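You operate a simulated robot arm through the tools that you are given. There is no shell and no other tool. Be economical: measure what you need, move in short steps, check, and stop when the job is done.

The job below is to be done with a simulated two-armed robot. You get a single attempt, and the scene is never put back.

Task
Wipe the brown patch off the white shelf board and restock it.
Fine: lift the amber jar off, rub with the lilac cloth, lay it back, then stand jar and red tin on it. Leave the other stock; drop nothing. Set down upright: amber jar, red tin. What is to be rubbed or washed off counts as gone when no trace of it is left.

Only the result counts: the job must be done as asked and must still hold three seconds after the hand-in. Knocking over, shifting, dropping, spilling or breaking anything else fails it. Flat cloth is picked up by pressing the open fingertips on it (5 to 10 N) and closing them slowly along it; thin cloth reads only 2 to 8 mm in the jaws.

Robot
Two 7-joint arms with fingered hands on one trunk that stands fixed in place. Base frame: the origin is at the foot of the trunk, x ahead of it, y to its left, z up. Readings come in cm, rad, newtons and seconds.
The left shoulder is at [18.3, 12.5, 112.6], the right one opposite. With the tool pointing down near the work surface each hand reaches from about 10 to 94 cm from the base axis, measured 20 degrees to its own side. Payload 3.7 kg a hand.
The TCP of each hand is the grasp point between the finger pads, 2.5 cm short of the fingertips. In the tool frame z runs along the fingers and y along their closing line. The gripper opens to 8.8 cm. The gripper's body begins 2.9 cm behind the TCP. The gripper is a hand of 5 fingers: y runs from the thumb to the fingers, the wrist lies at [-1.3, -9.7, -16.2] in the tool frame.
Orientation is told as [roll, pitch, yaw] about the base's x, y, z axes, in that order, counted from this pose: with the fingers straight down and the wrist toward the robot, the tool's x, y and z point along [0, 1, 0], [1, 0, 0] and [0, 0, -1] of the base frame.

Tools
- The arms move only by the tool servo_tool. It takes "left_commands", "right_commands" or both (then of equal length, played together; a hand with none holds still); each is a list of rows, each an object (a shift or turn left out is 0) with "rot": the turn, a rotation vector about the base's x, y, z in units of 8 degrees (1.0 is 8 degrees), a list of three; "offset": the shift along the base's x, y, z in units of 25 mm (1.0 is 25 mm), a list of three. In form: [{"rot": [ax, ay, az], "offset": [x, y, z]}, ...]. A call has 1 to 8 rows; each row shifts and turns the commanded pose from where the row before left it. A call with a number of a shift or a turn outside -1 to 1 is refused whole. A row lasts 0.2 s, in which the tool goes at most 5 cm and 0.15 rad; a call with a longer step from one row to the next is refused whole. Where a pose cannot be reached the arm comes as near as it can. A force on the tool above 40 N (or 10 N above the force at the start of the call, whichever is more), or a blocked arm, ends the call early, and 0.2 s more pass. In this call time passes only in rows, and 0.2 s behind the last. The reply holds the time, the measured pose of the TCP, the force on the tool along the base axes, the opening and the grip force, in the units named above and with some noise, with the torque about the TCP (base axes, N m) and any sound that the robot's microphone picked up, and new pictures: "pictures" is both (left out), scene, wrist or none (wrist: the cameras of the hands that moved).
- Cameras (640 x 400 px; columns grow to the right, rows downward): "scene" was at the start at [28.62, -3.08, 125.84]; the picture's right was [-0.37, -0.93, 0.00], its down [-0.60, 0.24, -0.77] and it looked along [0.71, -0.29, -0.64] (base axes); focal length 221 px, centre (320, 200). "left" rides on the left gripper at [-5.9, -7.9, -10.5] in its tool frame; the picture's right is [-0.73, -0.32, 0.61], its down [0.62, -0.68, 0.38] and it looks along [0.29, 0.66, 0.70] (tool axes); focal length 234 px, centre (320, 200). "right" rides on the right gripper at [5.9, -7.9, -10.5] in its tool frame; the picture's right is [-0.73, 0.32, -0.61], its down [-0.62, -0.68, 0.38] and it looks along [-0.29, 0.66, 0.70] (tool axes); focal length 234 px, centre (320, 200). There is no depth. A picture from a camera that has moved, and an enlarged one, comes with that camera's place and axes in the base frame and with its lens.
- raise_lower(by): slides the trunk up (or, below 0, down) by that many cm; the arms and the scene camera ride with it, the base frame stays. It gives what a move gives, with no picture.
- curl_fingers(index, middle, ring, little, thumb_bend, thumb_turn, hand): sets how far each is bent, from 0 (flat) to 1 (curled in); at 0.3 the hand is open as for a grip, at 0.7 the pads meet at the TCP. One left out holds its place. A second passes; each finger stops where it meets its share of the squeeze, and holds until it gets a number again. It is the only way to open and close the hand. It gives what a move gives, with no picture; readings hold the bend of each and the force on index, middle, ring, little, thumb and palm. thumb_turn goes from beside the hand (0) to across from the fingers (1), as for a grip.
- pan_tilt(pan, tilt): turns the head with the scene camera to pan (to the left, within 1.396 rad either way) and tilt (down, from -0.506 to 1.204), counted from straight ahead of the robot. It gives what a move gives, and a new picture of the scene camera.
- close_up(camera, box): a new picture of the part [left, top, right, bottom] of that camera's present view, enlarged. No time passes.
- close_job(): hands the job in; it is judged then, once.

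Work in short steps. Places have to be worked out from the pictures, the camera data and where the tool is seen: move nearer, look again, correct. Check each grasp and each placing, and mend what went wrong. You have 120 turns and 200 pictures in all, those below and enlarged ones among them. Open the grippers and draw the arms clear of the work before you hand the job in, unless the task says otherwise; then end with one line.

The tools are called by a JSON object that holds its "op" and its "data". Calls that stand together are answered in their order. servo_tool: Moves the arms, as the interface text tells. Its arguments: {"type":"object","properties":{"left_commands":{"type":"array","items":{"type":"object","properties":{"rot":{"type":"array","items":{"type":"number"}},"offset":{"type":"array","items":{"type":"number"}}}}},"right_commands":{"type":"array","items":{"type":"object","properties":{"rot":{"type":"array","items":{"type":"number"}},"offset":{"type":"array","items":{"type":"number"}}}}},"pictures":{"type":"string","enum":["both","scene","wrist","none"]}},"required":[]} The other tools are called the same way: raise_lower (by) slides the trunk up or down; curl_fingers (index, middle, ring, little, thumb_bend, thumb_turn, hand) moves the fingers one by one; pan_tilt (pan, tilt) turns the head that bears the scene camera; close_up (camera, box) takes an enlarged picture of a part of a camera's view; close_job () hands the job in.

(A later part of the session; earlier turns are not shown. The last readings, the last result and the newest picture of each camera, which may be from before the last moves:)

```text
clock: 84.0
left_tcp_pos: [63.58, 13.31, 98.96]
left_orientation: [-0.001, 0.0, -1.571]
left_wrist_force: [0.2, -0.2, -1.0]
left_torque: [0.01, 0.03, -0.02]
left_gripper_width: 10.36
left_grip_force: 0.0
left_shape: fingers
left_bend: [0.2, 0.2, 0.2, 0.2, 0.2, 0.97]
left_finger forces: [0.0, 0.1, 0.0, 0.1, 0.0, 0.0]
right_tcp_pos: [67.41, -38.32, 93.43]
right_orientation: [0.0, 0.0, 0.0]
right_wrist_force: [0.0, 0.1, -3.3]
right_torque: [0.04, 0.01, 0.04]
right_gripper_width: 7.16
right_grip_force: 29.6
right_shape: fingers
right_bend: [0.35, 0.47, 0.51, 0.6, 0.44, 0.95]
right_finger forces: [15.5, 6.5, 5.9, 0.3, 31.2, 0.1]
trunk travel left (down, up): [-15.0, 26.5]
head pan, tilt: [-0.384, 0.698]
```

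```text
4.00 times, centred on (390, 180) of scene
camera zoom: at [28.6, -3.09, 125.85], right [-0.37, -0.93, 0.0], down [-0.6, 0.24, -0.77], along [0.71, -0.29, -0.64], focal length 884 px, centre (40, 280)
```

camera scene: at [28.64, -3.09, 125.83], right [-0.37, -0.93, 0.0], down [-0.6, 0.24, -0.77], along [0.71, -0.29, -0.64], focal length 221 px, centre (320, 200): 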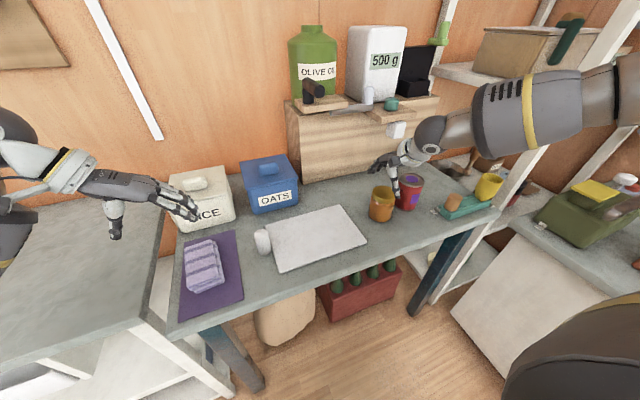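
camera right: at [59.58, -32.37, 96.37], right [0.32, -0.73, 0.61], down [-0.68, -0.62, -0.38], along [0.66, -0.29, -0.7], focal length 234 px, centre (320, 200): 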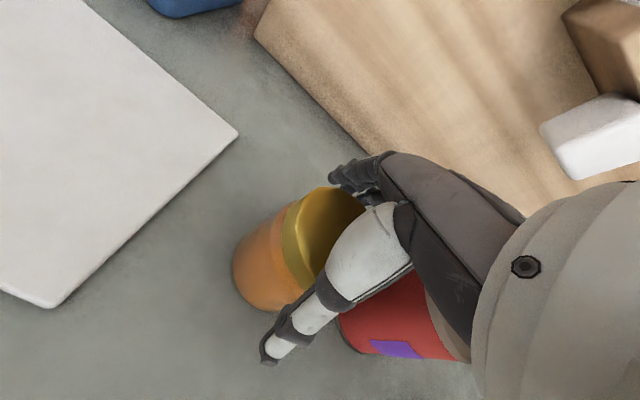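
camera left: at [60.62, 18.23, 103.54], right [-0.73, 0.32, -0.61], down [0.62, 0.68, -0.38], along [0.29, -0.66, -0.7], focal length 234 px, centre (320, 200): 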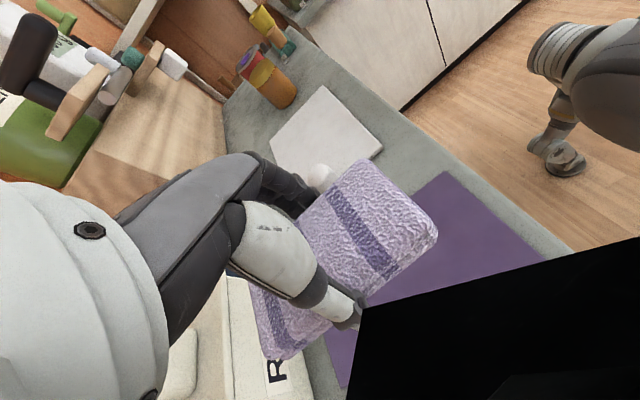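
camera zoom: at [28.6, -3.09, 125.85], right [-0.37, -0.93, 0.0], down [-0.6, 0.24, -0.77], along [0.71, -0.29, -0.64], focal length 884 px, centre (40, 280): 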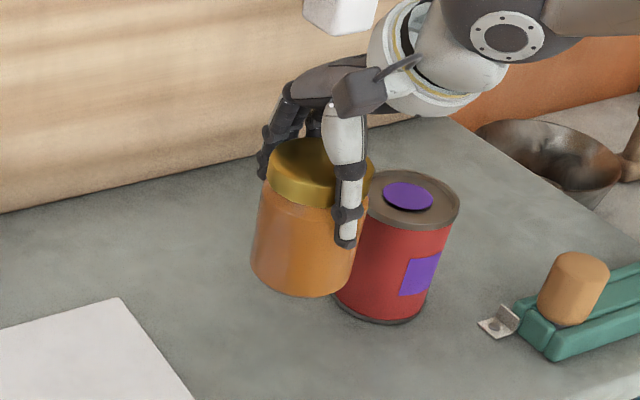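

The jar is held upright. I'll carry it to the board, at y≈-12.

{"op": "servo_tool", "data": {"right_commands": [{"offset": [0, 1, 0]}, {"offset": [0, 1, 0]}, {"offset": [0, 1, 0]}, {"offset": [0, 1, 0]}, {"offset": [0, 1, 0]}, {"offset": [0, 1, 0]}, {"offset": [0, 1, 0]}, {"offset": [0, 1, 0]}], "pictures": "none"}}

{"op": "servo_tool", "data": {"right_commands": [{"offset": [0, 1, 0]}, {"offset": [0, 1, 0]}, {"offset": [0, 0.5, -0.4]}, {"offset": [0, 0, -0.8]}, {"offset": [0, 0, -0.6]}, {"offset": [0, 0, -0.3]}], "pictures": "both"}}

{"op": "close_up", "data": {"camera": "scene", "box": [240, 140, 380, 280]}}

```text
clock: 85.8
left_tcp_pos: [63.63, 13.31, 98.89]
left_orientation: [0.0, 0.001, -1.57]
left_wrist_force: [0.9, -0.6, 0.2]
left_torque: [0.0, 0.0, 0.0]
left_gripper_width: 10.36
left_grip_force: 0.1
left_shape: fingers
left_bend: [0.2, 0.2, 0.2, 0.2, 0.2, 0.97]
left_finger forces: [0.1, 0.0, 0.0, 0.1, 0.0, 0.1]
right_tcp_pos: [67.62, -18.1, 93.44]
right_orientation: [0.0, 0.001, -0.002]
right_wrist_force: [0.2, 0.4, -3.5]
right_torque: [0.03, 0.0, -0.01]
right_gripper_width: 7.08
right_grip_force: 29.0
right_shape: fingers
right_bend: [0.35, 0.47, 0.51, 0.6, 0.44, 0.95]
right_finger forces: [15.2, 6.3, 5.8, 0.2, 30.7, 0.0]
trunk travel left (down, up): [-15.0, 26.5]
head pan, tilt: [-0.384, 0.698]
```

```text
clock: 87.2
left_tcp_pos: [63.5, 13.26, 98.94]
left_orientation: [0.001, 0.0, -1.571]
left_wrist_force: [-0.2, 0.5, 0.3]
left_torque: [-0.01, 0.01, 0.01]
left_gripper_width: 10.39
left_grip_force: 0.1
left_shape: fingers
left_bend: [0.2, 0.2, 0.2, 0.2, 0.2, 0.97]
left_finger forces: [0.0, 0.0, 0.0, 0.0, 0.1, 0.0]
right_tcp_pos: [67.59, -11.99, 88.26]
right_orientation: [0.001, 0.0, -0.002]
right_wrist_force: [-0.9, -0.1, -2.6]
right_torque: [0.0, 0.02, -0.02]
right_gripper_width: 7.09
right_grip_force: 29.0
right_shape: fingers
right_bend: [0.35, 0.47, 0.51, 0.6, 0.44, 0.95]
right_finger forces: [15.2, 6.3, 5.8, 0.2, 30.4, 0.0]
trunk travel left (down, up): [-15.0, 26.5]
head pan, tilt: [-0.384, 0.698]
camera scene: at [28.66, -3.09, 125.83], right [-0.37, -0.93, 0.0], down [-0.6, 0.24, -0.77], along [0.71, -0.29, -0.64], focal length 221 px, centre (320, 200)
camera right: at [59.58, -6.1, 98.91], right [0.32, -0.73, 0.61], down [-0.68, -0.62, -0.38], along [0.66, -0.29, -0.7], focal length 234 px, centre (320, 200)
```

scene: 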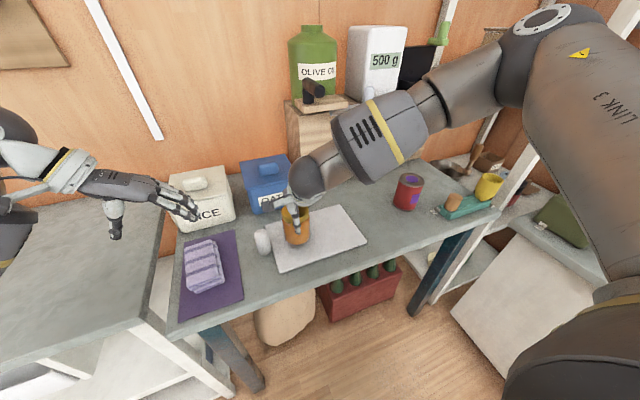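
right: 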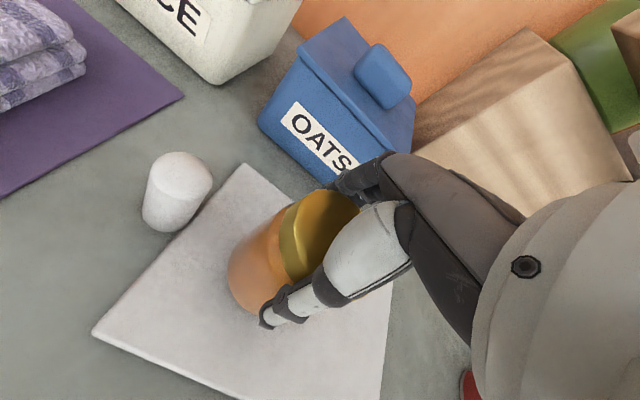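

```text
2.86 times, centred on (310, 210) of scene
camera zoom: at [28.66, -3.09, 125.83], right [-0.37, -0.93, 0.0], down [-0.6, 0.24, -0.77], along [0.71, -0.29, -0.64], focal length 632 px, centre (349, 171)
```

zoom: 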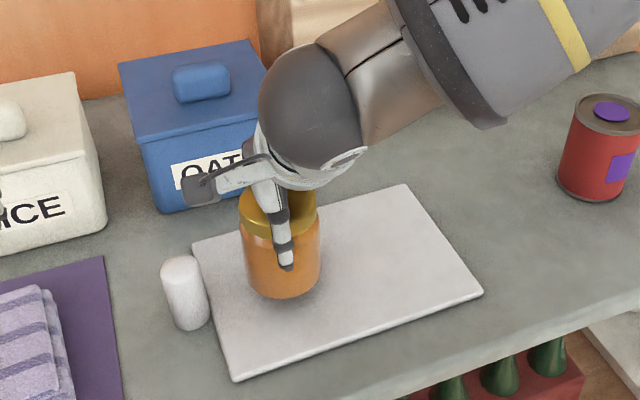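

Clear of the shaker and well inside the board. I'll creep down to contact.

{"op": "servo_tool", "data": {"right_commands": [{"offset": [0, 0, -0.2]}, {"offset": [0, 0, -0.12]}, {"offset": [0, 0, -0.12]}], "pictures": "none"}}

{"op": "servo_tool", "data": {"right_commands": [{"offset": [0, 0, -0.08]}, {"offset": [0, 0, -0.06]}], "pictures": "none"}}

```text
clock: 88.0
left_tcp_pos: [63.66, 13.36, 98.8]
left_orientation: [-0.002, 0.0, -1.572]
left_wrist_force: [0.5, 0.1, 0.1]
left_torque: [0.05, 0.02, -0.01]
left_gripper_width: 10.37
left_grip_force: 0.1
left_shape: fingers
left_bend: [0.2, 0.2, 0.2, 0.2, 0.2, 0.97]
left_finger forces: [0.0, 0.1, 0.0, 0.0, 0.0, 0.1]
right_tcp_pos: [67.59, -12.27, 87.1]
right_orientation: [0.0, -0.002, -0.002]
right_wrist_force: [0.2, -0.2, -3.7]
right_torque: [-0.02, -0.02, 0.01]
right_gripper_width: 7.09
right_grip_force: 29.0
right_shape: fingers
right_bend: [0.35, 0.47, 0.51, 0.6, 0.44, 0.95]
right_finger forces: [15.3, 6.4, 5.8, 0.1, 30.4, 0.0]
trunk travel left (down, up): [-15.0, 26.5]
head pan, tilt: [-0.384, 0.698]
```

```text
clock: 88.6
left_tcp_pos: [63.47, 13.36, 98.98]
left_orientation: [0.0, 0.001, -1.571]
left_wrist_force: [0.6, -0.2, 0.5]
left_torque: [-0.02, 0.03, 0.01]
left_gripper_width: 10.39
left_grip_force: 0.1
left_shape: fingers
left_bend: [0.2, 0.2, 0.2, 0.2, 0.2, 0.97]
left_finger forces: [0.0, 0.1, 0.1, 0.0, 0.1, 0.0]
right_tcp_pos: [67.7, -12.12, 86.82]
right_orientation: [0.003, -0.003, 0.001]
right_wrist_force: [-2.3, 1.8, 5.1]
right_torque: [-0.07, -0.03, -0.04]
right_gripper_width: 7.13
right_grip_force: 29.9
right_shape: fingers
right_bend: [0.35, 0.47, 0.51, 0.6, 0.44, 0.95]
right_finger forces: [15.5, 6.0, 5.6, 0.2, 32.7, 0.0]
trunk travel left (down, up): [-15.0, 26.5]
head pan, tilt: [-0.384, 0.698]
```

The jar is resting on the board at +5 N. I'll open in two stages.

{"op": "curl_fingers", "data": {"hand": "right", "index": 0.3, "middle": 0.35, "ring": 0.35, "little": 0.35, "thumb_bend": 0.3}}

{"op": "curl_fingers", "data": {"hand": "right", "index": 0.15, "middle": 0.15, "ring": 0.15, "little": 0.15, "thumb_bend": 0.1}}

{"op": "servo_tool", "data": {"right_commands": [{"offset": [0, 0, 0.3]}, {"offset": [0, 0, 0.6]}, {"offset": [0, 0, 1]}, {"offset": [0, 0, 1]}, {"offset": [0, 0, 1]}, {"offset": [0, 0, 1]}, {"offset": [0, -0.5, 0.3]}, {"offset": [0, -1, 0]}], "pictures": "both"}}

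{"op": "close_up", "data": {"camera": "scene", "box": [240, 150, 380, 280]}}

```text
clock: 89.6
left_tcp_pos: [63.52, 13.33, 98.96]
left_orientation: [0.001, 0.0, -1.571]
left_wrist_force: [0.2, 0.2, 0.6]
left_torque: [-0.05, -0.02, 0.01]
left_gripper_width: 10.36
left_grip_force: 0.1
left_shape: fingers
left_bend: [0.2, 0.2, 0.2, 0.2, 0.2, 0.97]
left_finger forces: [0.0, 0.0, 0.1, 0.0, 0.1, 0.0]
right_tcp_pos: [67.61, -12.11, 86.7]
right_orientation: [0.0, 0.0, -0.001]
right_wrist_force: [-0.1, 0.0, 2.0]
right_torque: [-0.01, -0.02, 0.02]
right_gripper_width: 8.87
right_grip_force: 3.1
right_shape: fingers
right_bend: [0.29, 0.35, 0.35, 0.35, 0.29, 0.97]
right_finger forces: [3.5, 0.0, 0.0, 0.0, 2.4, 0.1]
trunk travel left (down, up): [-15.0, 26.5]
head pan, tilt: [-0.384, 0.698]
```

```text
clock: 90.6
left_tcp_pos: [63.57, 13.43, 98.9]
left_orientation: [0.0, -0.001, -1.571]
left_wrist_force: [0.2, -0.9, -0.7]
left_torque: [-0.02, 0.0, 0.04]
left_gripper_width: 10.35
left_grip_force: 0.0
left_shape: fingers
left_bend: [0.2, 0.2, 0.2, 0.2, 0.2, 0.97]
left_finger forces: [0.0, 0.0, 0.0, 0.0, 0.0, 0.0]
right_tcp_pos: [67.62, -12.05, 86.67]
right_orientation: [-0.001, 0.0, -0.001]
right_wrist_force: [0.3, -0.2, 0.6]
right_torque: [-0.01, 0.02, 0.0]
right_gripper_width: 11.47
right_grip_force: 0.0
right_shape: fingers
right_bend: [0.15, 0.15, 0.15, 0.15, 0.1, 0.97]
right_finger forces: [0.0, 0.0, 0.1, 0.0, 0.0, 0.0]
trunk travel left (down, up): [-15.0, 26.5]
head pan, tilt: [-0.384, 0.698]
```

```text
clock: 92.4
left_tcp_pos: [63.54, 13.28, 98.93]
left_orientation: [0.0, -0.001, -1.573]
left_wrist_force: [-0.5, -0.1, -0.7]
left_torque: [0.01, 0.0, -0.01]
left_gripper_width: 10.37
left_grip_force: 0.1
left_shape: fingers
left_bend: [0.2, 0.2, 0.2, 0.2, 0.2, 0.97]
left_finger forces: [0.0, 0.1, 0.0, 0.1, 0.1, 0.1]
right_tcp_pos: [67.49, -15.65, 99.61]
right_orientation: [-0.001, -0.001, 0.0]
right_wrist_force: [0.3, 1.0, -0.4]
right_torque: [0.0, -0.01, 0.01]
right_gripper_width: 11.5
right_grip_force: 0.1
right_shape: fingers
right_bend: [0.15, 0.15, 0.15, 0.15, 0.1, 0.97]
right_finger forces: [0.0, 0.0, 0.0, 0.1, 0.0, 0.0]
trunk travel left (down, up): [-15.0, 26.5]
head pan, tilt: [-0.384, 0.698]
camera scene: at [28.59, -3.11, 125.85], right [-0.37, -0.93, 0.0], down [-0.6, 0.24, -0.77], along [0.71, -0.29, -0.64], focal length 221 px, centre (320, 200)
camera right: at [59.5, -9.79, 110.19], right [0.32, -0.73, 0.61], down [-0.68, -0.62, -0.38], along [0.66, -0.29, -0.7], focal length 234 px, centre (320, 200)
```

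scene: 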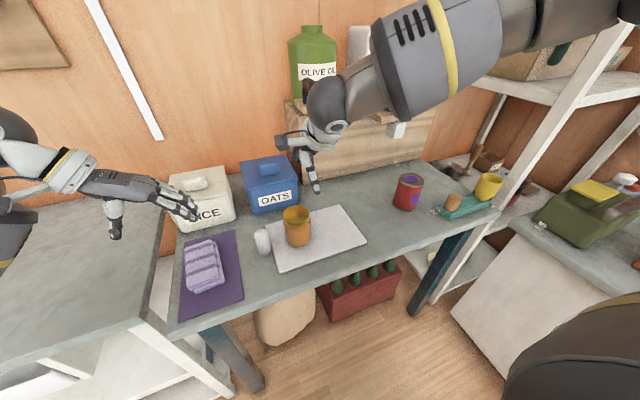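
right: 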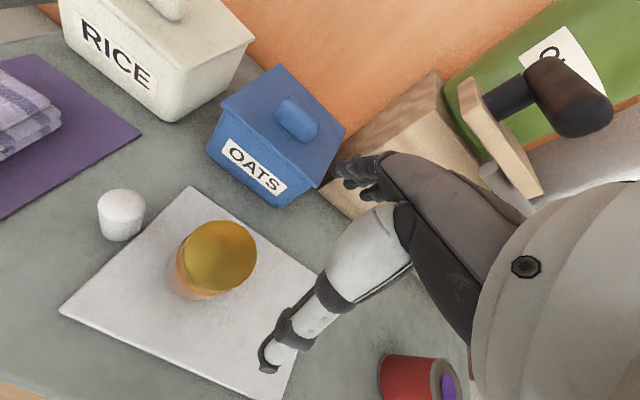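

```text
3.08 times, centred on (310, 215) of scene
camera zoom: at [28.59, -3.11, 125.85], right [-0.37, -0.93, 0.0], down [-0.6, 0.24, -0.77], along [0.71, -0.29, -0.64], focal length 680 px, centre (351, 154)
```

zoom: 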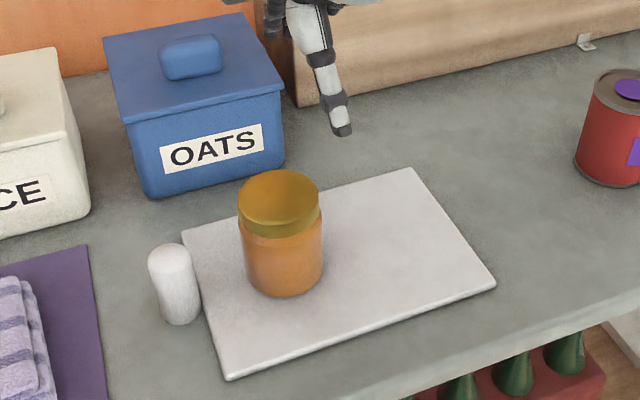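

The jar stands upright on the board. Next I'll move the right hand over the red tin.

{"op": "servo_tool", "data": {"right_commands": [{"offset": [0, -1, 0.2]}, {"offset": [0, -1, 0]}, {"offset": [0, -1, 0]}, {"offset": [0, -1, 0]}, {"offset": [0, -1, 0]}, {"offset": [0, -1, 0]}, {"offset": [0, -1, 0]}, {"offset": [0, -1, 0]}], "pictures": "none"}}

{"op": "servo_tool", "data": {"right_commands": [{"offset": [0.2, -1, 0]}, {"offset": [0.2, -1, 0]}, {"offset": [0.2, -1, 0]}, {"offset": [0.1, -1, 0]}, {"offset": [0, -1, 0]}, {"offset": [0, -1, 0]}], "pictures": "both"}}

{"op": "close_up", "data": {"camera": "scene", "box": [340, 120, 480, 240]}}

```text
clock: 94.2
left_tcp_pos: [63.37, 13.32, 99.02]
left_orientation: [0.0, 0.001, -1.571]
left_wrist_force: [0.2, -0.5, -0.2]
left_torque: [-0.01, -0.01, 0.02]
left_gripper_width: 10.38
left_grip_force: 0.2
left_shape: fingers
left_bend: [0.2, 0.2, 0.2, 0.2, 0.2, 0.97]
left_finger forces: [0.1, 0.1, 0.0, 0.0, 0.1, 0.0]
right_tcp_pos: [67.65, -35.86, 100.24]
right_orientation: [0.002, 0.0, 0.001]
right_wrist_force: [-0.2, 0.8, -1.3]
right_torque: [0.02, 0.05, 0.02]
right_gripper_width: 11.46
right_grip_force: 0.0
right_shape: fingers
right_bend: [0.15, 0.15, 0.15, 0.15, 0.1, 0.97]
right_finger forces: [0.0, 0.1, 0.1, 0.0, 0.1, 0.1]
trunk travel left (down, up): [-15.0, 26.5]
head pan, tilt: [-0.384, 0.698]
```

```text
clock: 95.6
left_tcp_pos: [63.59, 13.37, 98.9]
left_orientation: [0.0, -0.002, -1.569]
left_wrist_force: [-0.3, -0.1, -0.5]
left_torque: [0.05, 0.01, 0.02]
left_gripper_width: 10.37
left_grip_force: 0.1
left_shape: fingers
left_bend: [0.2, 0.2, 0.2, 0.2, 0.2, 0.97]
left_finger forces: [0.1, 0.0, 0.0, 0.1, 0.1, 0.1]
right_tcp_pos: [69.27, -50.86, 100.49]
right_orientation: [0.001, 0.001, 0.0]
right_wrist_force: [-0.2, 0.3, 0.3]
right_torque: [-0.03, 0.02, 0.02]
right_gripper_width: 11.47
right_grip_force: 0.0
right_shape: fingers
right_bend: [0.15, 0.15, 0.15, 0.15, 0.1, 0.97]
right_finger forces: [0.0, 0.1, 0.0, 0.0, 0.0, 0.0]
trunk travel left (down, up): [-15.0, 26.5]
head pan, tilt: [-0.384, 0.698]
camera scene: at [28.62, -3.1, 125.84], right [-0.37, -0.93, 0.0], down [-0.6, 0.24, -0.77], along [0.71, -0.29, -0.64], focal length 221 px, centre (320, 200)
camera right: at [61.32, -45.03, 110.95], right [0.32, -0.73, 0.61], down [-0.68, -0.62, -0.38], along [0.66, -0.29, -0.7], focal length 234 px, centre (320, 200)
```

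scene: 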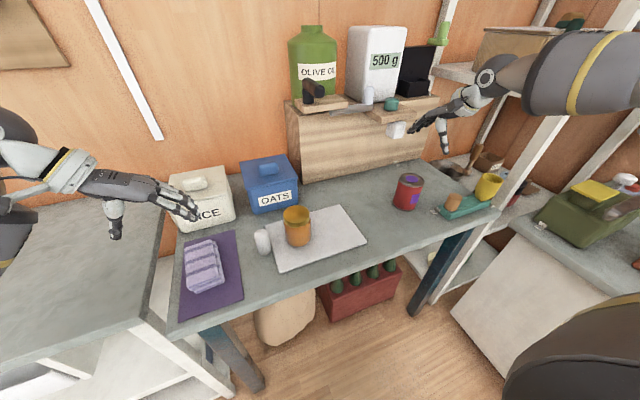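
right: 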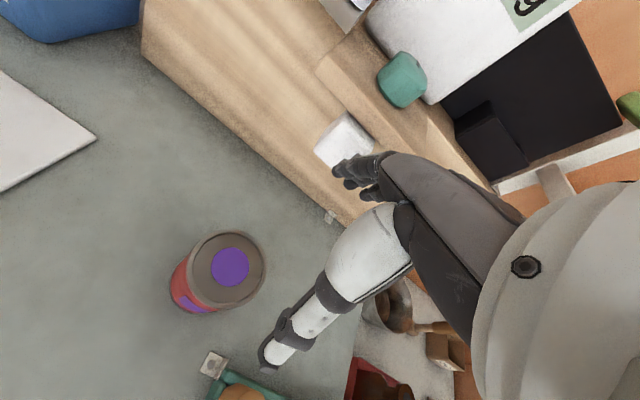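

```text
3.33 times, centred on (410, 180) of scene
camera zoom: at [28.62, -3.1, 125.84], right [-0.37, -0.93, 0.0], down [-0.6, 0.24, -0.77], along [0.71, -0.29, -0.64], focal length 737 px, centre (20, 267)
```

zoom: 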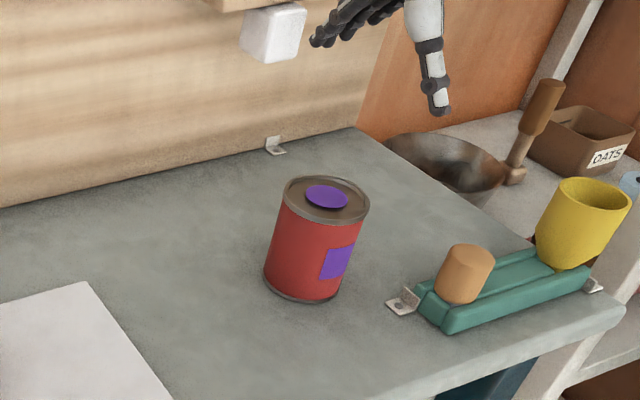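

The two views together put the tin's top centre at (68.5,-49.0), z≈88.4. I'll align and go down to just above it.

{"op": "servo_tool", "data": {"right_commands": [{"offset": [-0.3, 0.7, 0]}, {"offset": [0, 0, -0.8]}, {"offset": [0, 0, -0.8]}, {"offset": [0, 0, -0.8]}, {"offset": [0, 0, -0.6]}], "pictures": "both"}}

{"op": "close_up", "data": {"camera": "scene", "box": [350, 130, 470, 230]}}

```text
clock: 96.8
left_tcp_pos: [63.55, 13.37, 99.03]
left_orientation: [0.0, 0.001, -1.572]
left_wrist_force: [-0.1, -0.7, -0.9]
left_torque: [0.01, 0.0, -0.01]
left_gripper_width: 10.36
left_grip_force: 0.1
left_shape: fingers
left_bend: [0.2, 0.2, 0.2, 0.2, 0.2, 0.97]
left_finger forces: [0.0, 0.1, 0.0, 0.0, 0.0, 0.0]
right_tcp_pos: [68.69, -49.09, 92.83]
right_orientation: [0.0, -0.002, 0.0]
right_wrist_force: [-0.2, 0.3, 0.1]
right_torque: [-0.01, -0.02, -0.03]
right_gripper_width: 11.49
right_grip_force: 0.0
right_shape: fingers
right_bend: [0.15, 0.15, 0.15, 0.15, 0.1, 0.97]
right_finger forces: [0.0, 0.0, 0.0, 0.0, 0.1, 0.0]
trunk travel left (down, up): [-15.0, 26.5]
head pan, tilt: [-0.384, 0.698]
camera scene: at [28.63, -3.09, 125.84], right [-0.37, -0.93, 0.0], down [-0.6, 0.24, -0.77], along [0.71, -0.29, -0.64], focal length 221 px, centre (320, 200)
camera right: at [60.71, -43.18, 103.33], right [0.32, -0.73, 0.61], down [-0.68, -0.62, -0.38], along [0.66, -0.29, -0.7], focal length 234 px, centre (320, 200)
```

scene: 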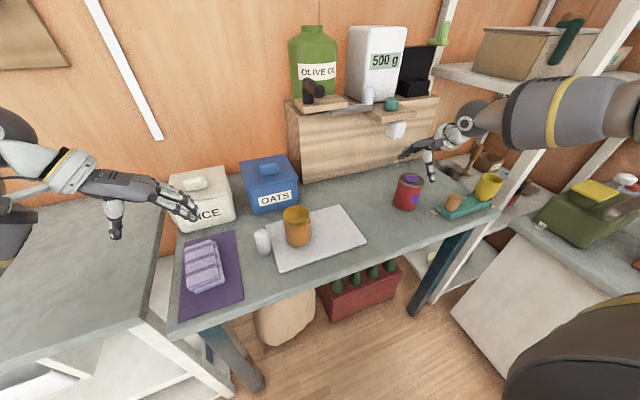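
right: 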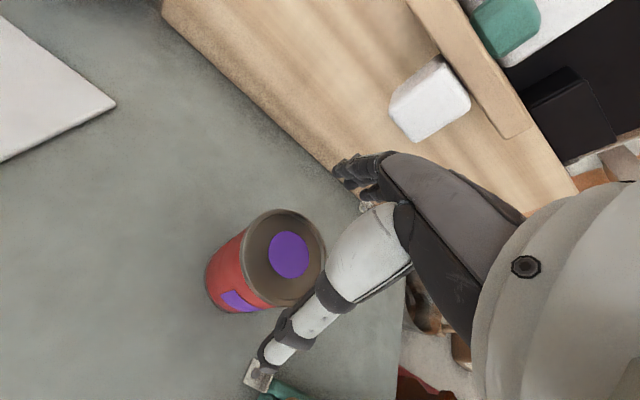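

```text
4.00 times, centred on (410, 180) of scene
camera zoom: at [28.63, -3.09, 125.84], right [-0.37, -0.93, 0.0], down [-0.6, 0.24, -0.77], along [0.71, -0.29, -0.64], focal length 884 px, centre (-40, 280)
```

zoom: 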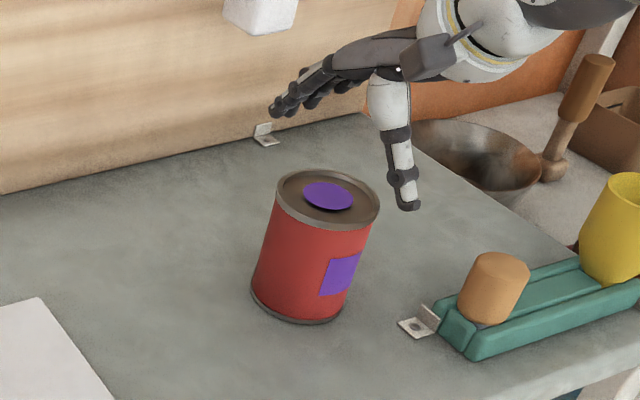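

The hand lines up, with the tin at about (68.2,-48.8). I'll make a small correction and go down slowly to straddle the rim.

{"op": "servo_tool", "data": {"right_commands": [{"offset": [-0.16, 0.1, 0]}, {"offset": [0, 0, -0.6]}, {"offset": [0, 0, -0.6]}, {"offset": [0, 0, -0.4]}, {"offset": [0, 0, -0.3]}], "pictures": "wrist"}}

{"op": "close_up", "data": {"camera": "scene", "box": [350, 130, 470, 230]}}

```text
clock: 98.0
left_tcp_pos: [63.54, 13.28, 98.94]
left_orientation: [0.0, 0.0, -1.571]
left_wrist_force: [-0.2, -0.7, 0.2]
left_torque: [0.03, 0.0, 0.05]
left_gripper_width: 10.35
left_grip_force: 0.0
left_shape: fingers
left_bend: [0.2, 0.2, 0.2, 0.2, 0.2, 0.97]
left_finger forces: [0.0, 0.0, 0.0, 0.1, 0.1, 0.0]
right_tcp_pos: [68.38, -48.69, 87.84]
right_orientation: [-0.002, -0.002, -0.002]
right_wrist_force: [-0.3, 0.5, -1.3]
right_torque: [0.01, -0.07, 0.01]
right_gripper_width: 11.48
right_grip_force: 0.1
right_shape: fingers
right_bend: [0.15, 0.15, 0.15, 0.15, 0.1, 0.97]
right_finger forces: [0.0, 0.0, 0.0, 0.0, 0.1, 0.0]
trunk travel left (down, up): [-15.0, 26.5]
head pan, tilt: [-0.384, 0.698]
camera right: at [60.38, -42.83, 98.47], right [0.32, -0.73, 0.61], down [-0.68, -0.62, -0.38], along [0.66, -0.29, -0.7], focal length 234 px, centre (320, 200)
```

right: 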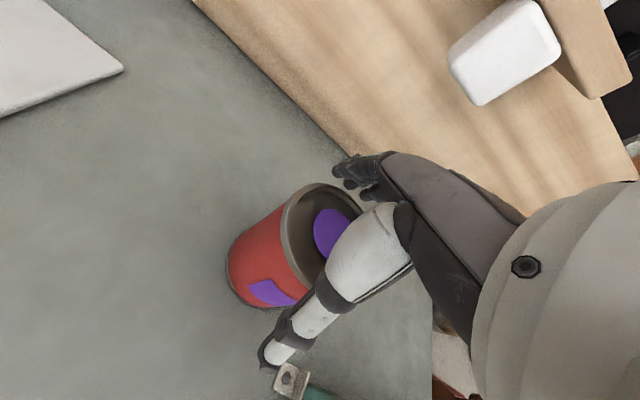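

```text
4.00 times, centred on (410, 180) of scene
camera zoom: at [28.63, -3.09, 125.84], right [-0.37, -0.93, 0.0], down [-0.6, 0.24, -0.77], along [0.71, -0.29, -0.64], focal length 884 px, centre (-40, 280)
```

zoom: 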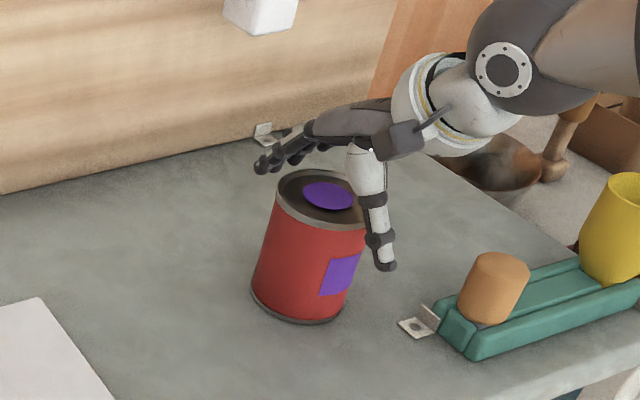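

The tin's centre is about 0.4 cm to the left. I'll nudge that way, lower 4 mm and begin closing.

{"op": "servo_tool", "data": {"right_commands": [{"offset": [-0.08, 0.16, 0]}, {"offset": [0, 0, -0.16]}], "pictures": "none"}}

{"op": "curl_fingers", "data": {"hand": "right", "index": 0.32, "middle": 0.35, "ring": 0.35, "little": 0.35, "thumb_bend": 0.32}}

{"op": "close_up", "data": {"camera": "scene", "box": [350, 130, 470, 230]}}

{"op": "close_up", "data": {"camera": "right", "box": [200, 140, 420, 380]}}

```text
clock: 98.6
left_tcp_pos: [63.55, 13.34, 98.89]
left_orientation: [0.0, 0.001, -1.572]
left_wrist_force: [-0.8, 0.4, -0.3]
left_torque: [-0.02, 0.0, -0.01]
left_gripper_width: 10.38
left_grip_force: 0.0
left_shape: fingers
left_bend: [0.2, 0.2, 0.2, 0.2, 0.2, 0.97]
left_finger forces: [0.0, 0.0, 0.0, 0.0, 0.0, 0.0]
right_tcp_pos: [68.09, -48.29, 87.53]
right_orientation: [0.001, 0.001, -0.002]
right_wrist_force: [0.7, 0.9, -0.4]
right_torque: [-0.03, -0.02, 0.0]
right_gripper_width: 11.5
right_grip_force: 0.0
right_shape: fingers
right_bend: [0.15, 0.15, 0.15, 0.15, 0.1, 0.97]
right_finger forces: [0.0, 0.0, 0.1, 0.1, 0.0, 0.1]
trunk travel left (down, up): [-15.0, 26.5]
head pan, tilt: [-0.384, 0.698]
```

```text
clock: 99.6
left_tcp_pos: [63.57, 13.28, 98.87]
left_orientation: [-0.001, 0.001, -1.572]
left_wrist_force: [-0.5, 0.5, -0.9]
left_torque: [0.02, -0.01, -0.02]
left_gripper_width: 10.37
left_grip_force: 0.0
left_shape: fingers
left_bend: [0.2, 0.2, 0.2, 0.2, 0.2, 0.97]
left_finger forces: [0.0, 0.0, 0.1, 0.0, 0.1, 0.1]
right_tcp_pos: [68.21, -48.21, 87.55]
right_orientation: [0.0, -0.003, -0.001]
right_wrist_force: [3.0, 0.5, 2.4]
right_torque: [0.0, -0.13, 0.02]
right_gripper_width: 8.3
right_grip_force: 1.7
right_shape: fingers
right_bend: [0.3, 0.34, 0.35, 0.35, 0.32, 0.97]
right_finger forces: [2.6, 0.6, 0.0, 0.0, 0.0, 0.0]
trunk travel left (down, up): [-15.0, 26.5]
head pan, tilt: [-0.384, 0.698]
```

```text
4.00 times, centred on (410, 180) of scene
camera zoom: at [28.61, -3.05, 125.85], right [-0.37, -0.93, 0.0], down [-0.6, 0.24, -0.77], along [0.71, -0.29, -0.64], focal length 884 px, centre (-40, 280)
```

zoom: 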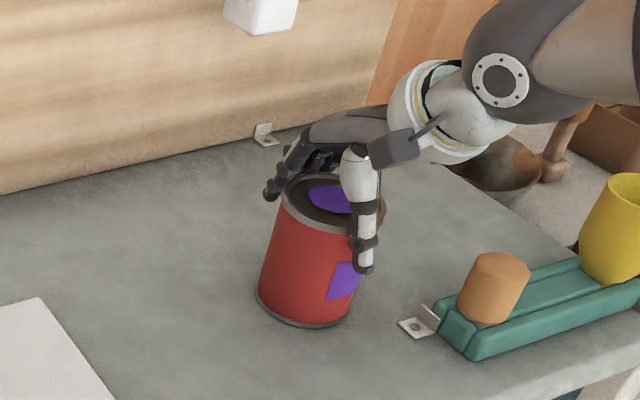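

```text
1.67 times, centred on (310, 260) of right
camera zoom: at [60.13, -42.42, 98.17], right [0.32, -0.73, 0.61], down [-0.68, -0.62, -0.38], along [0.66, -0.29, -0.7], focal length 390 px, centre (337, 100)
```

zoom: 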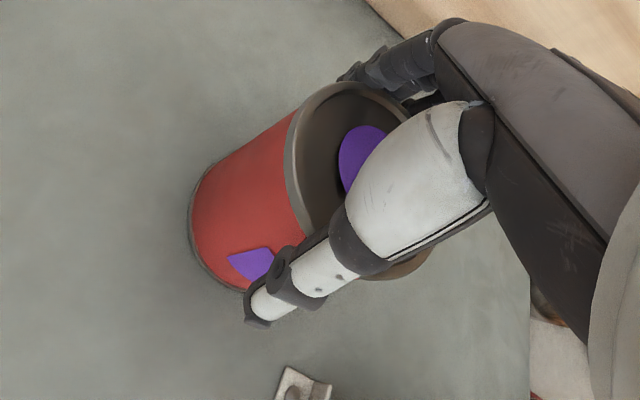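

The index and middle fingers touch and the thumb is nearly on. I'll close fully to a firm grip.

{"op": "curl_fingers", "data": {"hand": "right", "index": 0.45, "middle": 0.5, "ring": 0.5, "little": 0.5, "thumb_bend": 0.5}}

{"op": "curl_fingers", "data": {"hand": "right", "index": 0.55, "middle": 0.58, "ring": 0.6, "little": 0.6, "thumb_bend": 0.6}}

{"op": "close_up", "data": {"camera": "scene", "box": [350, 130, 470, 230]}}

```text
clock: 100.6
left_tcp_pos: [63.52, 13.45, 98.97]
left_orientation: [0.0, -0.001, -1.57]
left_wrist_force: [0.1, -0.1, 0.2]
left_torque: [0.02, 0.0, -0.02]
left_gripper_width: 10.37
left_grip_force: 0.0
left_shape: fingers
left_bend: [0.2, 0.2, 0.2, 0.2, 0.2, 0.97]
left_finger forces: [0.1, 0.1, 0.0, 0.0, 0.0, 0.0]
right_tcp_pos: [67.95, -48.22, 87.62]
right_orientation: [0.0, 0.0, -0.003]
right_wrist_force: [-0.2, 0.2, 5.7]
right_torque: [-0.07, -0.35, 0.01]
right_gripper_width: 6.94
right_grip_force: 15.1
right_shape: fingers
right_bend: [0.39, 0.42, 0.43, 0.5, 0.39, 0.95]
right_finger forces: [5.1, 5.6, 4.0, 0.4, 14.9, 0.0]
trunk travel left (down, up): [-15.0, 26.5]
head pan, tilt: [-0.384, 0.698]
```

```text
clock: 101.6
left_tcp_pos: [63.53, 13.31, 98.96]
left_orientation: [0.001, -0.001, -1.573]
left_wrist_force: [0.5, 0.0, -0.3]
left_torque: [-0.01, 0.01, -0.01]
left_gripper_width: 10.36
left_grip_force: 0.0
left_shape: fingers
left_bend: [0.2, 0.2, 0.2, 0.2, 0.2, 0.97]
left_finger forces: [0.1, 0.0, 0.0, 0.0, 0.0, 0.0]
right_tcp_pos: [68.11, -48.29, 87.69]
right_orientation: [0.0, -0.002, 0.0]
right_wrist_force: [3.2, -0.6, 6.2]
right_torque: [-0.15, -0.55, 0.09]
right_gripper_width: 6.7
right_grip_force: 22.7
right_shape: fingers
right_bend: [0.45, 0.46, 0.48, 0.57, 0.37, 0.93]
right_finger forces: [6.6, 7.4, 7.4, 2.6, 21.2, 0.0]
trunk travel left (down, up): [-15.0, 26.5]
head pan, tilt: [-0.384, 0.698]
```

```text
4.00 times, centred on (410, 180) of scene
camera zoom: at [28.57, -3.04, 125.86], right [-0.37, -0.93, 0.0], down [-0.6, 0.24, -0.77], along [0.71, -0.29, -0.64], focal length 884 px, centre (-40, 280)
```

zoom: 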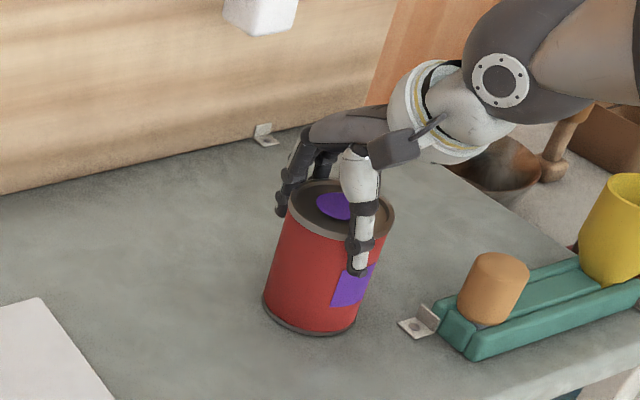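

All digits grip, with about 21 N from the thumb. I'll lift slowly and check.

{"op": "servo_tool", "data": {"right_commands": [{"offset": [0, 0, 0.2]}, {"offset": [0, 0, 0.3]}, {"offset": [0, 0, 0.3]}], "pictures": "wrist"}}

{"op": "close_up", "data": {"camera": "scene", "box": [350, 120, 470, 230]}}

```text
clock: 102.4
left_tcp_pos: [63.59, 13.21, 98.79]
left_orientation: [0.001, 0.0, -1.571]
left_wrist_force: [0.1, 0.2, 1.2]
left_torque: [-0.02, 0.04, 0.02]
left_gripper_width: 10.4
left_grip_force: 0.1
left_shape: fingers
left_bend: [0.2, 0.2, 0.2, 0.2, 0.2, 0.97]
left_finger forces: [0.0, 0.0, 0.0, 0.1, 0.0, 0.0]
right_tcp_pos: [67.98, -48.42, 89.45]
right_orientation: [0.0, 0.003, -0.001]
right_wrist_force: [0.3, -0.6, -3.9]
right_torque: [0.04, -0.04, -0.01]
right_gripper_width: 6.68
right_grip_force: 22.1
right_shape: fingers
right_bend: [0.47, 0.48, 0.5, 0.57, 0.37, 0.93]
right_finger forces: [6.1, 6.6, 7.0, 2.3, 22.3, 0.0]
trunk travel left (down, up): [-15.0, 26.5]
head pan, tilt: [-0.384, 0.698]
camera right: at [60.05, -42.53, 100.07], right [0.32, -0.73, 0.61], down [-0.68, -0.62, -0.38], along [0.65, -0.29, -0.7], focal length 234 px, centre (320, 200)
```

right: 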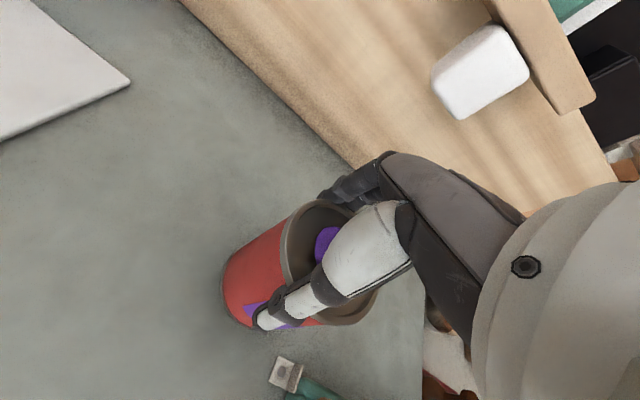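

```text
3.64 times, centred on (410, 175) of scene
camera zoom: at [28.66, -3.11, 125.83], right [-0.37, -0.93, 0.0], down [-0.6, 0.24, -0.77], along [0.71, -0.29, -0.64], focal length 804 px, centre (-7, 291)
```

zoom: 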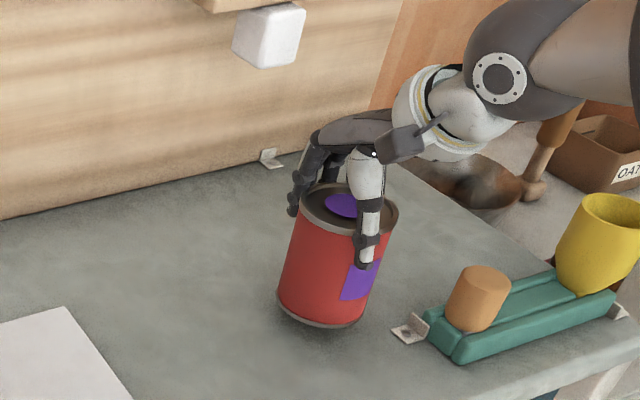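

The tin is up and level. I'll raise it further and carry it to the board at y≈-23.8.

{"op": "servo_tool", "data": {"right_commands": [{"offset": [0, 0, 0.6]}, {"offset": [0, 0.3, 0.8]}, {"offset": [0, 0.8, 0.2]}, {"offset": [0, 0.8, 0]}, {"offset": [0, 0.8, 0]}, {"offset": [0, 0.8, 0]}, {"offset": [0, 0.8, 0]}, {"offset": [0, 0.8, 0]}], "pictures": "none"}}

{"op": "servo_tool", "data": {"right_commands": [{"offset": [0, 0.8, 0]}, {"offset": [0, 0.8, 0]}, {"offset": [0, 0.8, 0]}, {"offset": [0, 0.8, 0]}, {"offset": [0, 0.8, 0]}, {"offset": [0, 0.74, 0]}], "pictures": "both"}}

{"op": "close_up", "data": {"camera": "scene", "box": [260, 130, 400, 270]}}

```text
clock: 104.2
left_tcp_pos: [63.68, 13.26, 98.95]
left_orientation: [0.0, 0.001, -1.57]
left_wrist_force: [0.4, 0.6, 0.3]
left_torque: [0.01, 0.01, 0.01]
left_gripper_width: 10.39
left_grip_force: 0.1
left_shape: fingers
left_bend: [0.2, 0.2, 0.2, 0.2, 0.2, 0.97]
left_finger forces: [0.1, 0.0, 0.0, 0.0, 0.0, 0.1]
right_tcp_pos: [68.08, -35.73, 93.65]
right_orientation: [0.001, -0.001, -0.002]
right_wrist_force: [0.1, 0.5, -4.9]
right_torque: [0.0, -0.03, -0.01]
right_gripper_width: 6.62
right_grip_force: 22.0
right_shape: fingers
right_bend: [0.47, 0.48, 0.5, 0.57, 0.37, 0.93]
right_finger forces: [5.9, 6.6, 7.0, 2.3, 22.1, 0.1]
trunk travel left (down, up): [-15.0, 26.5]
head pan, tilt: [-0.384, 0.698]
```

```text
clock: 105.6
left_tcp_pos: [63.62, 13.34, 98.99]
left_orientation: [0.0, -0.002, -1.572]
left_wrist_force: [0.2, 0.5, 1.0]
left_torque: [0.03, 0.02, 0.0]
left_gripper_width: 10.39
left_grip_force: 0.0
left_shape: fingers
left_bend: [0.2, 0.2, 0.2, 0.2, 0.2, 0.97]
left_finger forces: [0.1, 0.0, 0.0, 0.0, 0.0, 0.0]
right_tcp_pos: [68.04, -23.68, 93.38]
right_orientation: [-0.001, 0.0, -0.001]
right_wrist_force: [0.5, 0.9, -3.4]
right_torque: [0.02, -0.04, 0.01]
right_gripper_width: 6.6
right_grip_force: 21.6
right_shape: fingers
right_bend: [0.47, 0.48, 0.5, 0.57, 0.37, 0.93]
right_finger forces: [5.9, 6.6, 7.0, 2.2, 21.7, 0.0]
trunk travel left (down, up): [-15.0, 26.5]
head pan, tilt: [-0.384, 0.698]
camera scene: at [28.67, -3.07, 125.83], right [-0.37, -0.93, 0.0], down [-0.6, 0.24, -0.77], along [0.71, -0.29, -0.64], focal length 221 px, centre (320, 200)
camera right: at [59.99, -17.83, 103.88], right [0.32, -0.73, 0.61], down [-0.68, -0.62, -0.38], along [0.66, -0.29, -0.7], focal length 234 px, centre (320, 200)
```

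scene: 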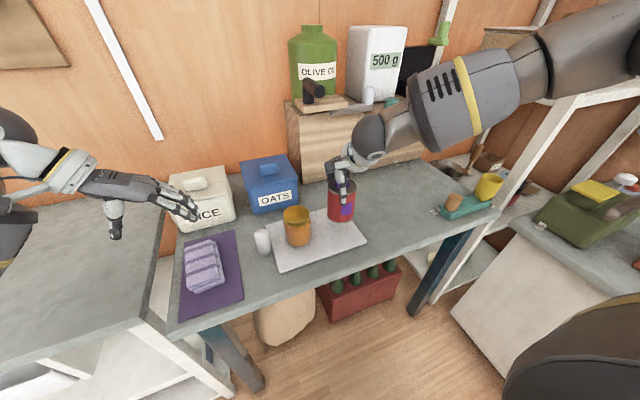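
right: 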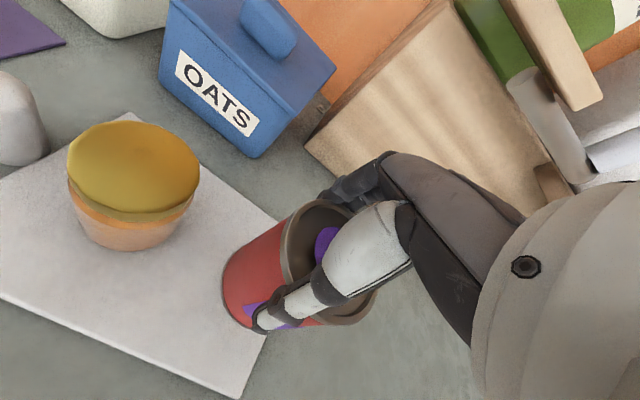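

```text
2.86 times, centred on (330, 200) of scene
camera zoom: at [28.67, -3.07, 125.83], right [-0.37, -0.93, 0.0], down [-0.6, 0.24, -0.77], along [0.71, -0.29, -0.64], focal length 632 px, centre (291, 200)
```

zoom: 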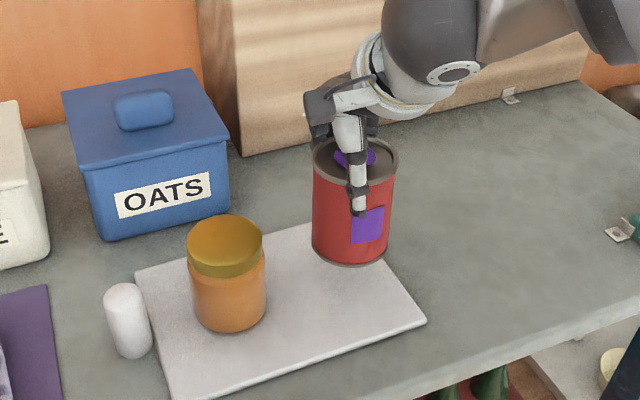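

The tin's centre is about (66.5,-24), well within the board and 5 cm from the jar. I'll lower it and creep to contact.

{"op": "servo_tool", "data": {"right_commands": [{"offset": [0, 0, -0.6]}, {"offset": [0, 0, -0.6]}, {"offset": [0, 0, -0.3]}, {"offset": [0, 0, -0.1]}], "pictures": "none"}}

{"op": "servo_tool", "data": {"right_commands": [{"offset": [0, 0, -0.1]}, {"offset": [0, 0, -0.1]}], "pictures": "none"}}

{"op": "close_up", "data": {"camera": "scene", "box": [300, 140, 380, 260]}}

```text
clock: 106.6
left_tcp_pos: [63.57, 13.28, 98.88]
left_orientation: [0.001, 0.0, -1.573]
left_wrist_force: [0.1, -0.1, 0.8]
left_torque: [0.01, -0.02, 0.01]
left_gripper_width: 10.37
left_grip_force: 0.0
left_shape: fingers
left_bend: [0.2, 0.2, 0.2, 0.2, 0.2, 0.97]
left_finger forces: [0.0, 0.1, 0.1, 0.1, 0.0, 0.0]
right_tcp_pos: [68.14, -23.94, 89.36]
right_orientation: [0.0, 0.001, 0.001]
right_wrist_force: [-0.2, 0.7, -4.1]
right_torque: [0.05, 0.0, -0.01]
right_gripper_width: 6.62
right_grip_force: 21.7
right_shape: fingers
right_bend: [0.47, 0.48, 0.5, 0.57, 0.37, 0.93]
right_finger forces: [6.0, 6.6, 7.0, 2.5, 21.5, 0.0]
trunk travel left (down, up): [-15.0, 26.5]
head pan, tilt: [-0.384, 0.698]
```

```text
clock: 107.2
left_tcp_pos: [63.65, 13.32, 98.92]
left_orientation: [0.0, 0.0, -1.574]
left_wrist_force: [0.3, -0.9, 0.4]
left_torque: [-0.03, 0.0, 0.01]
left_gripper_width: 10.36
left_grip_force: 0.0
left_shape: fingers
left_bend: [0.2, 0.2, 0.2, 0.2, 0.2, 0.97]
left_finger forces: [0.0, 0.0, 0.1, 0.1, 0.0, 0.0]
right_tcp_pos: [68.0, -23.9, 89.09]
right_orientation: [-0.002, 0.001, 0.002]
right_wrist_force: [0.2, -1.5, -3.7]
right_torque: [0.06, -0.03, 0.01]
right_gripper_width: 6.62
right_grip_force: 22.0
right_shape: fingers
right_bend: [0.47, 0.48, 0.5, 0.57, 0.37, 0.93]
right_finger forces: [6.1, 6.6, 7.0, 2.4, 21.6, 0.0]
trunk travel left (down, up): [-15.0, 26.5]
head pan, tilt: [-0.384, 0.698]
```

```text
3.33 times, centred on (340, 200) of scene
camera zoom: at [28.66, -3.1, 125.83], right [-0.37, -0.93, 0.0], down [-0.6, 0.24, -0.77], along [0.71, -0.29, -0.64], focal length 737 px, centre (253, 200)
```

zoom: 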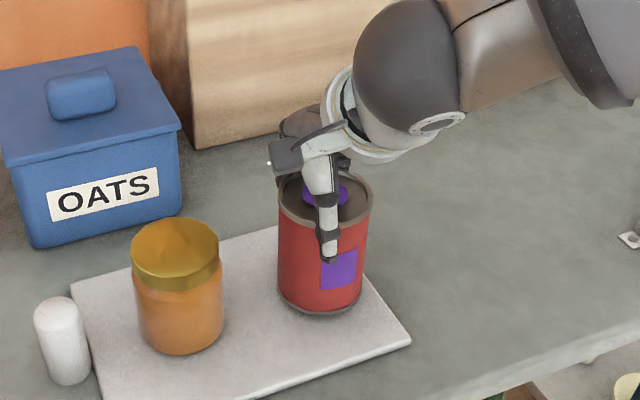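

Nearly down. I'll keep creeping in small steps.

{"op": "servo_tool", "data": {"right_commands": [{"offset": [0, 0, -0.08]}, {"offset": [0, 0, -0.08]}], "pictures": "none"}}

{"op": "servo_tool", "data": {"right_commands": [{"offset": [0, 0, -0.06]}, {"offset": [0, 0, -0.06]}], "pictures": "none"}}

```text
clock: 107.8
left_tcp_pos: [63.65, 13.3, 98.88]
left_orientation: [0.0, 0.0, -1.571]
left_wrist_force: [-0.3, -0.9, -0.2]
left_torque: [0.01, 0.01, 0.0]
left_gripper_width: 10.37
left_grip_force: 0.0
left_shape: fingers
left_bend: [0.2, 0.2, 0.2, 0.2, 0.2, 0.97]
left_finger forces: [0.0, 0.1, 0.1, 0.0, 0.0, 0.1]
right_tcp_pos: [67.94, -23.88, 88.72]
right_orientation: [0.0, 0.001, 0.0]
right_wrist_force: [-0.4, -0.5, -3.5]
right_torque: [0.03, 0.0, 0.02]
right_gripper_width: 6.63
right_grip_force: 21.4
right_shape: fingers
right_bend: [0.47, 0.48, 0.5, 0.57, 0.37, 0.93]
right_finger forces: [6.0, 6.5, 7.0, 2.4, 21.9, 0.0]
trunk travel left (down, up): [-15.0, 26.5]
head pan, tilt: [-0.384, 0.698]
```

```text
clock: 108.4
left_tcp_pos: [63.47, 13.33, 99.06]
left_orientation: [0.003, 0.001, -1.57]
left_wrist_force: [0.4, 0.2, -0.6]
left_torque: [-0.01, 0.0, -0.02]
left_gripper_width: 10.4
left_grip_force: 0.1
left_shape: fingers
left_bend: [0.2, 0.2, 0.2, 0.2, 0.2, 0.97]
left_finger forces: [0.1, 0.1, 0.0, 0.0, 0.0, 0.0]
right_tcp_pos: [67.89, -23.81, 88.59]
right_orientation: [0.0, -0.003, -0.001]
right_wrist_force: [-2.1, -0.1, 5.5]
right_torque: [-0.09, -0.17, -0.03]
right_gripper_width: 6.63
right_grip_force: 21.7
right_shape: fingers
right_bend: [0.47, 0.48, 0.5, 0.58, 0.37, 0.93]
right_finger forces: [5.7, 6.4, 7.0, 2.2, 23.0, 0.0]
trunk travel left (down, up): [-15.0, 26.5]
head pan, tilt: [-0.384, 0.698]
```

Contact at +5.5 N. I'll release in stages.

{"op": "curl_fingers", "data": {"hand": "right", "index": 0.36, "middle": 0.36, "ring": 0.36, "little": 0.36, "thumb_bend": 0.32}}

{"op": "curl_fingers", "data": {"hand": "right", "index": 0.15, "middle": 0.15, "ring": 0.15, "little": 0.15, "thumb_bend": 0.1}}

{"op": "close_up", "data": {"camera": "scene", "box": [300, 140, 380, 260]}}

{"op": "close_up", "data": {"camera": "right", "box": [180, 140, 420, 380]}}

```text
clock: 109.4
left_tcp_pos: [63.5, 13.26, 98.84]
left_orientation: [0.001, 0.001, -1.572]
left_wrist_force: [-0.5, -0.2, 0.4]
left_torque: [0.0, 0.01, 0.02]
left_gripper_width: 10.38
left_grip_force: 0.1
left_shape: fingers
left_bend: [0.2, 0.2, 0.2, 0.2, 0.2, 0.97]
left_finger forces: [0.1, 0.0, 0.0, 0.0, 0.0, 0.0]
right_tcp_pos: [67.87, -23.77, 88.36]
right_orientation: [-0.001, 0.001, -0.001]
right_wrist_force: [-0.4, 0.7, 0.8]
right_torque: [-0.08, 0.04, 0.01]
right_gripper_width: 7.8
right_grip_force: 0.7
right_shape: fingers
right_bend: [0.36, 0.36, 0.36, 0.36, 0.31, 0.97]
right_finger forces: [0.0, 0.1, 0.0, 0.1, 1.5, 0.0]
trunk travel left (down, up): [-15.0, 26.5]
head pan, tilt: [-0.384, 0.698]
```

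```text
clock: 110.4
left_tcp_pos: [63.41, 13.31, 98.86]
left_orientation: [0.0, 0.001, -1.571]
left_wrist_force: [-0.3, 0.1, 0.5]
left_torque: [-0.04, 0.01, -0.03]
left_gripper_width: 10.38
left_grip_force: 0.1
left_shape: fingers
left_bend: [0.2, 0.2, 0.2, 0.2, 0.2, 0.97]
left_finger forces: [0.0, 0.0, 0.0, 0.0, 0.1, 0.0]
right_tcp_pos: [67.93, -23.82, 88.31]
right_orientation: [-0.001, 0.001, -0.001]
right_wrist_force: [0.4, 0.9, 0.6]
right_torque: [-0.04, 0.02, -0.01]
right_gripper_width: 11.47
right_grip_force: 0.1
right_shape: fingers
right_bend: [0.15, 0.15, 0.15, 0.15, 0.1, 0.97]
right_finger forces: [0.0, 0.0, 0.0, 0.0, 0.1, 0.1]
trunk travel left (down, up): [-15.0, 26.5]
head pan, tilt: [-0.384, 0.698]
```

```text
3.33 times, centred on (340, 200) of scene
camera zoom: at [28.62, -3.08, 125.84], right [-0.37, -0.93, 0.0], down [-0.6, 0.24, -0.77], along [0.71, -0.29, -0.64], focal length 737 px, centre (253, 200)
```

zoom: 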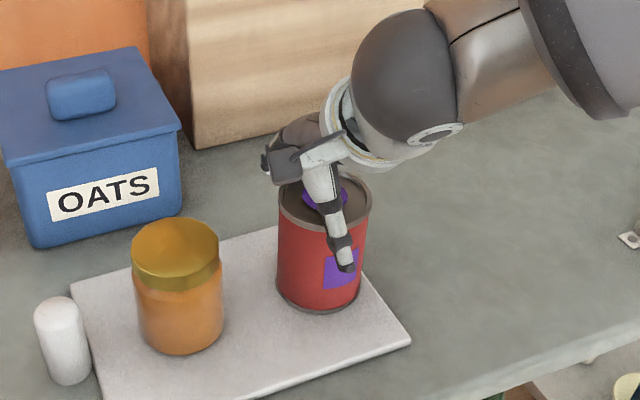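

```text
1.67 times, centred on (300, 260) of right
camera zoom: at [59.95, -17.93, 98.87], right [0.32, -0.73, 0.61], down [-0.68, -0.62, -0.38], along [0.66, -0.29, -0.7], focal length 390 px, centre (353, 100)
```

zoom: 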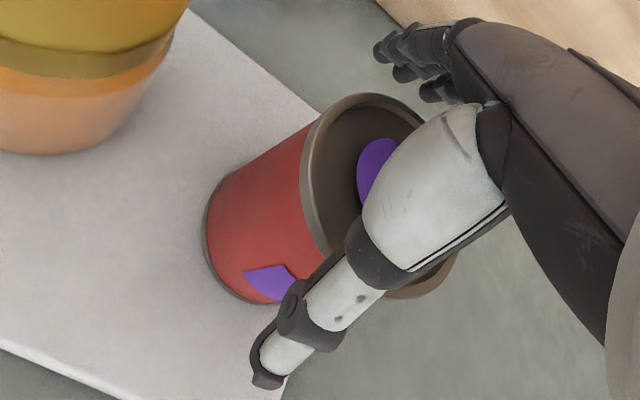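

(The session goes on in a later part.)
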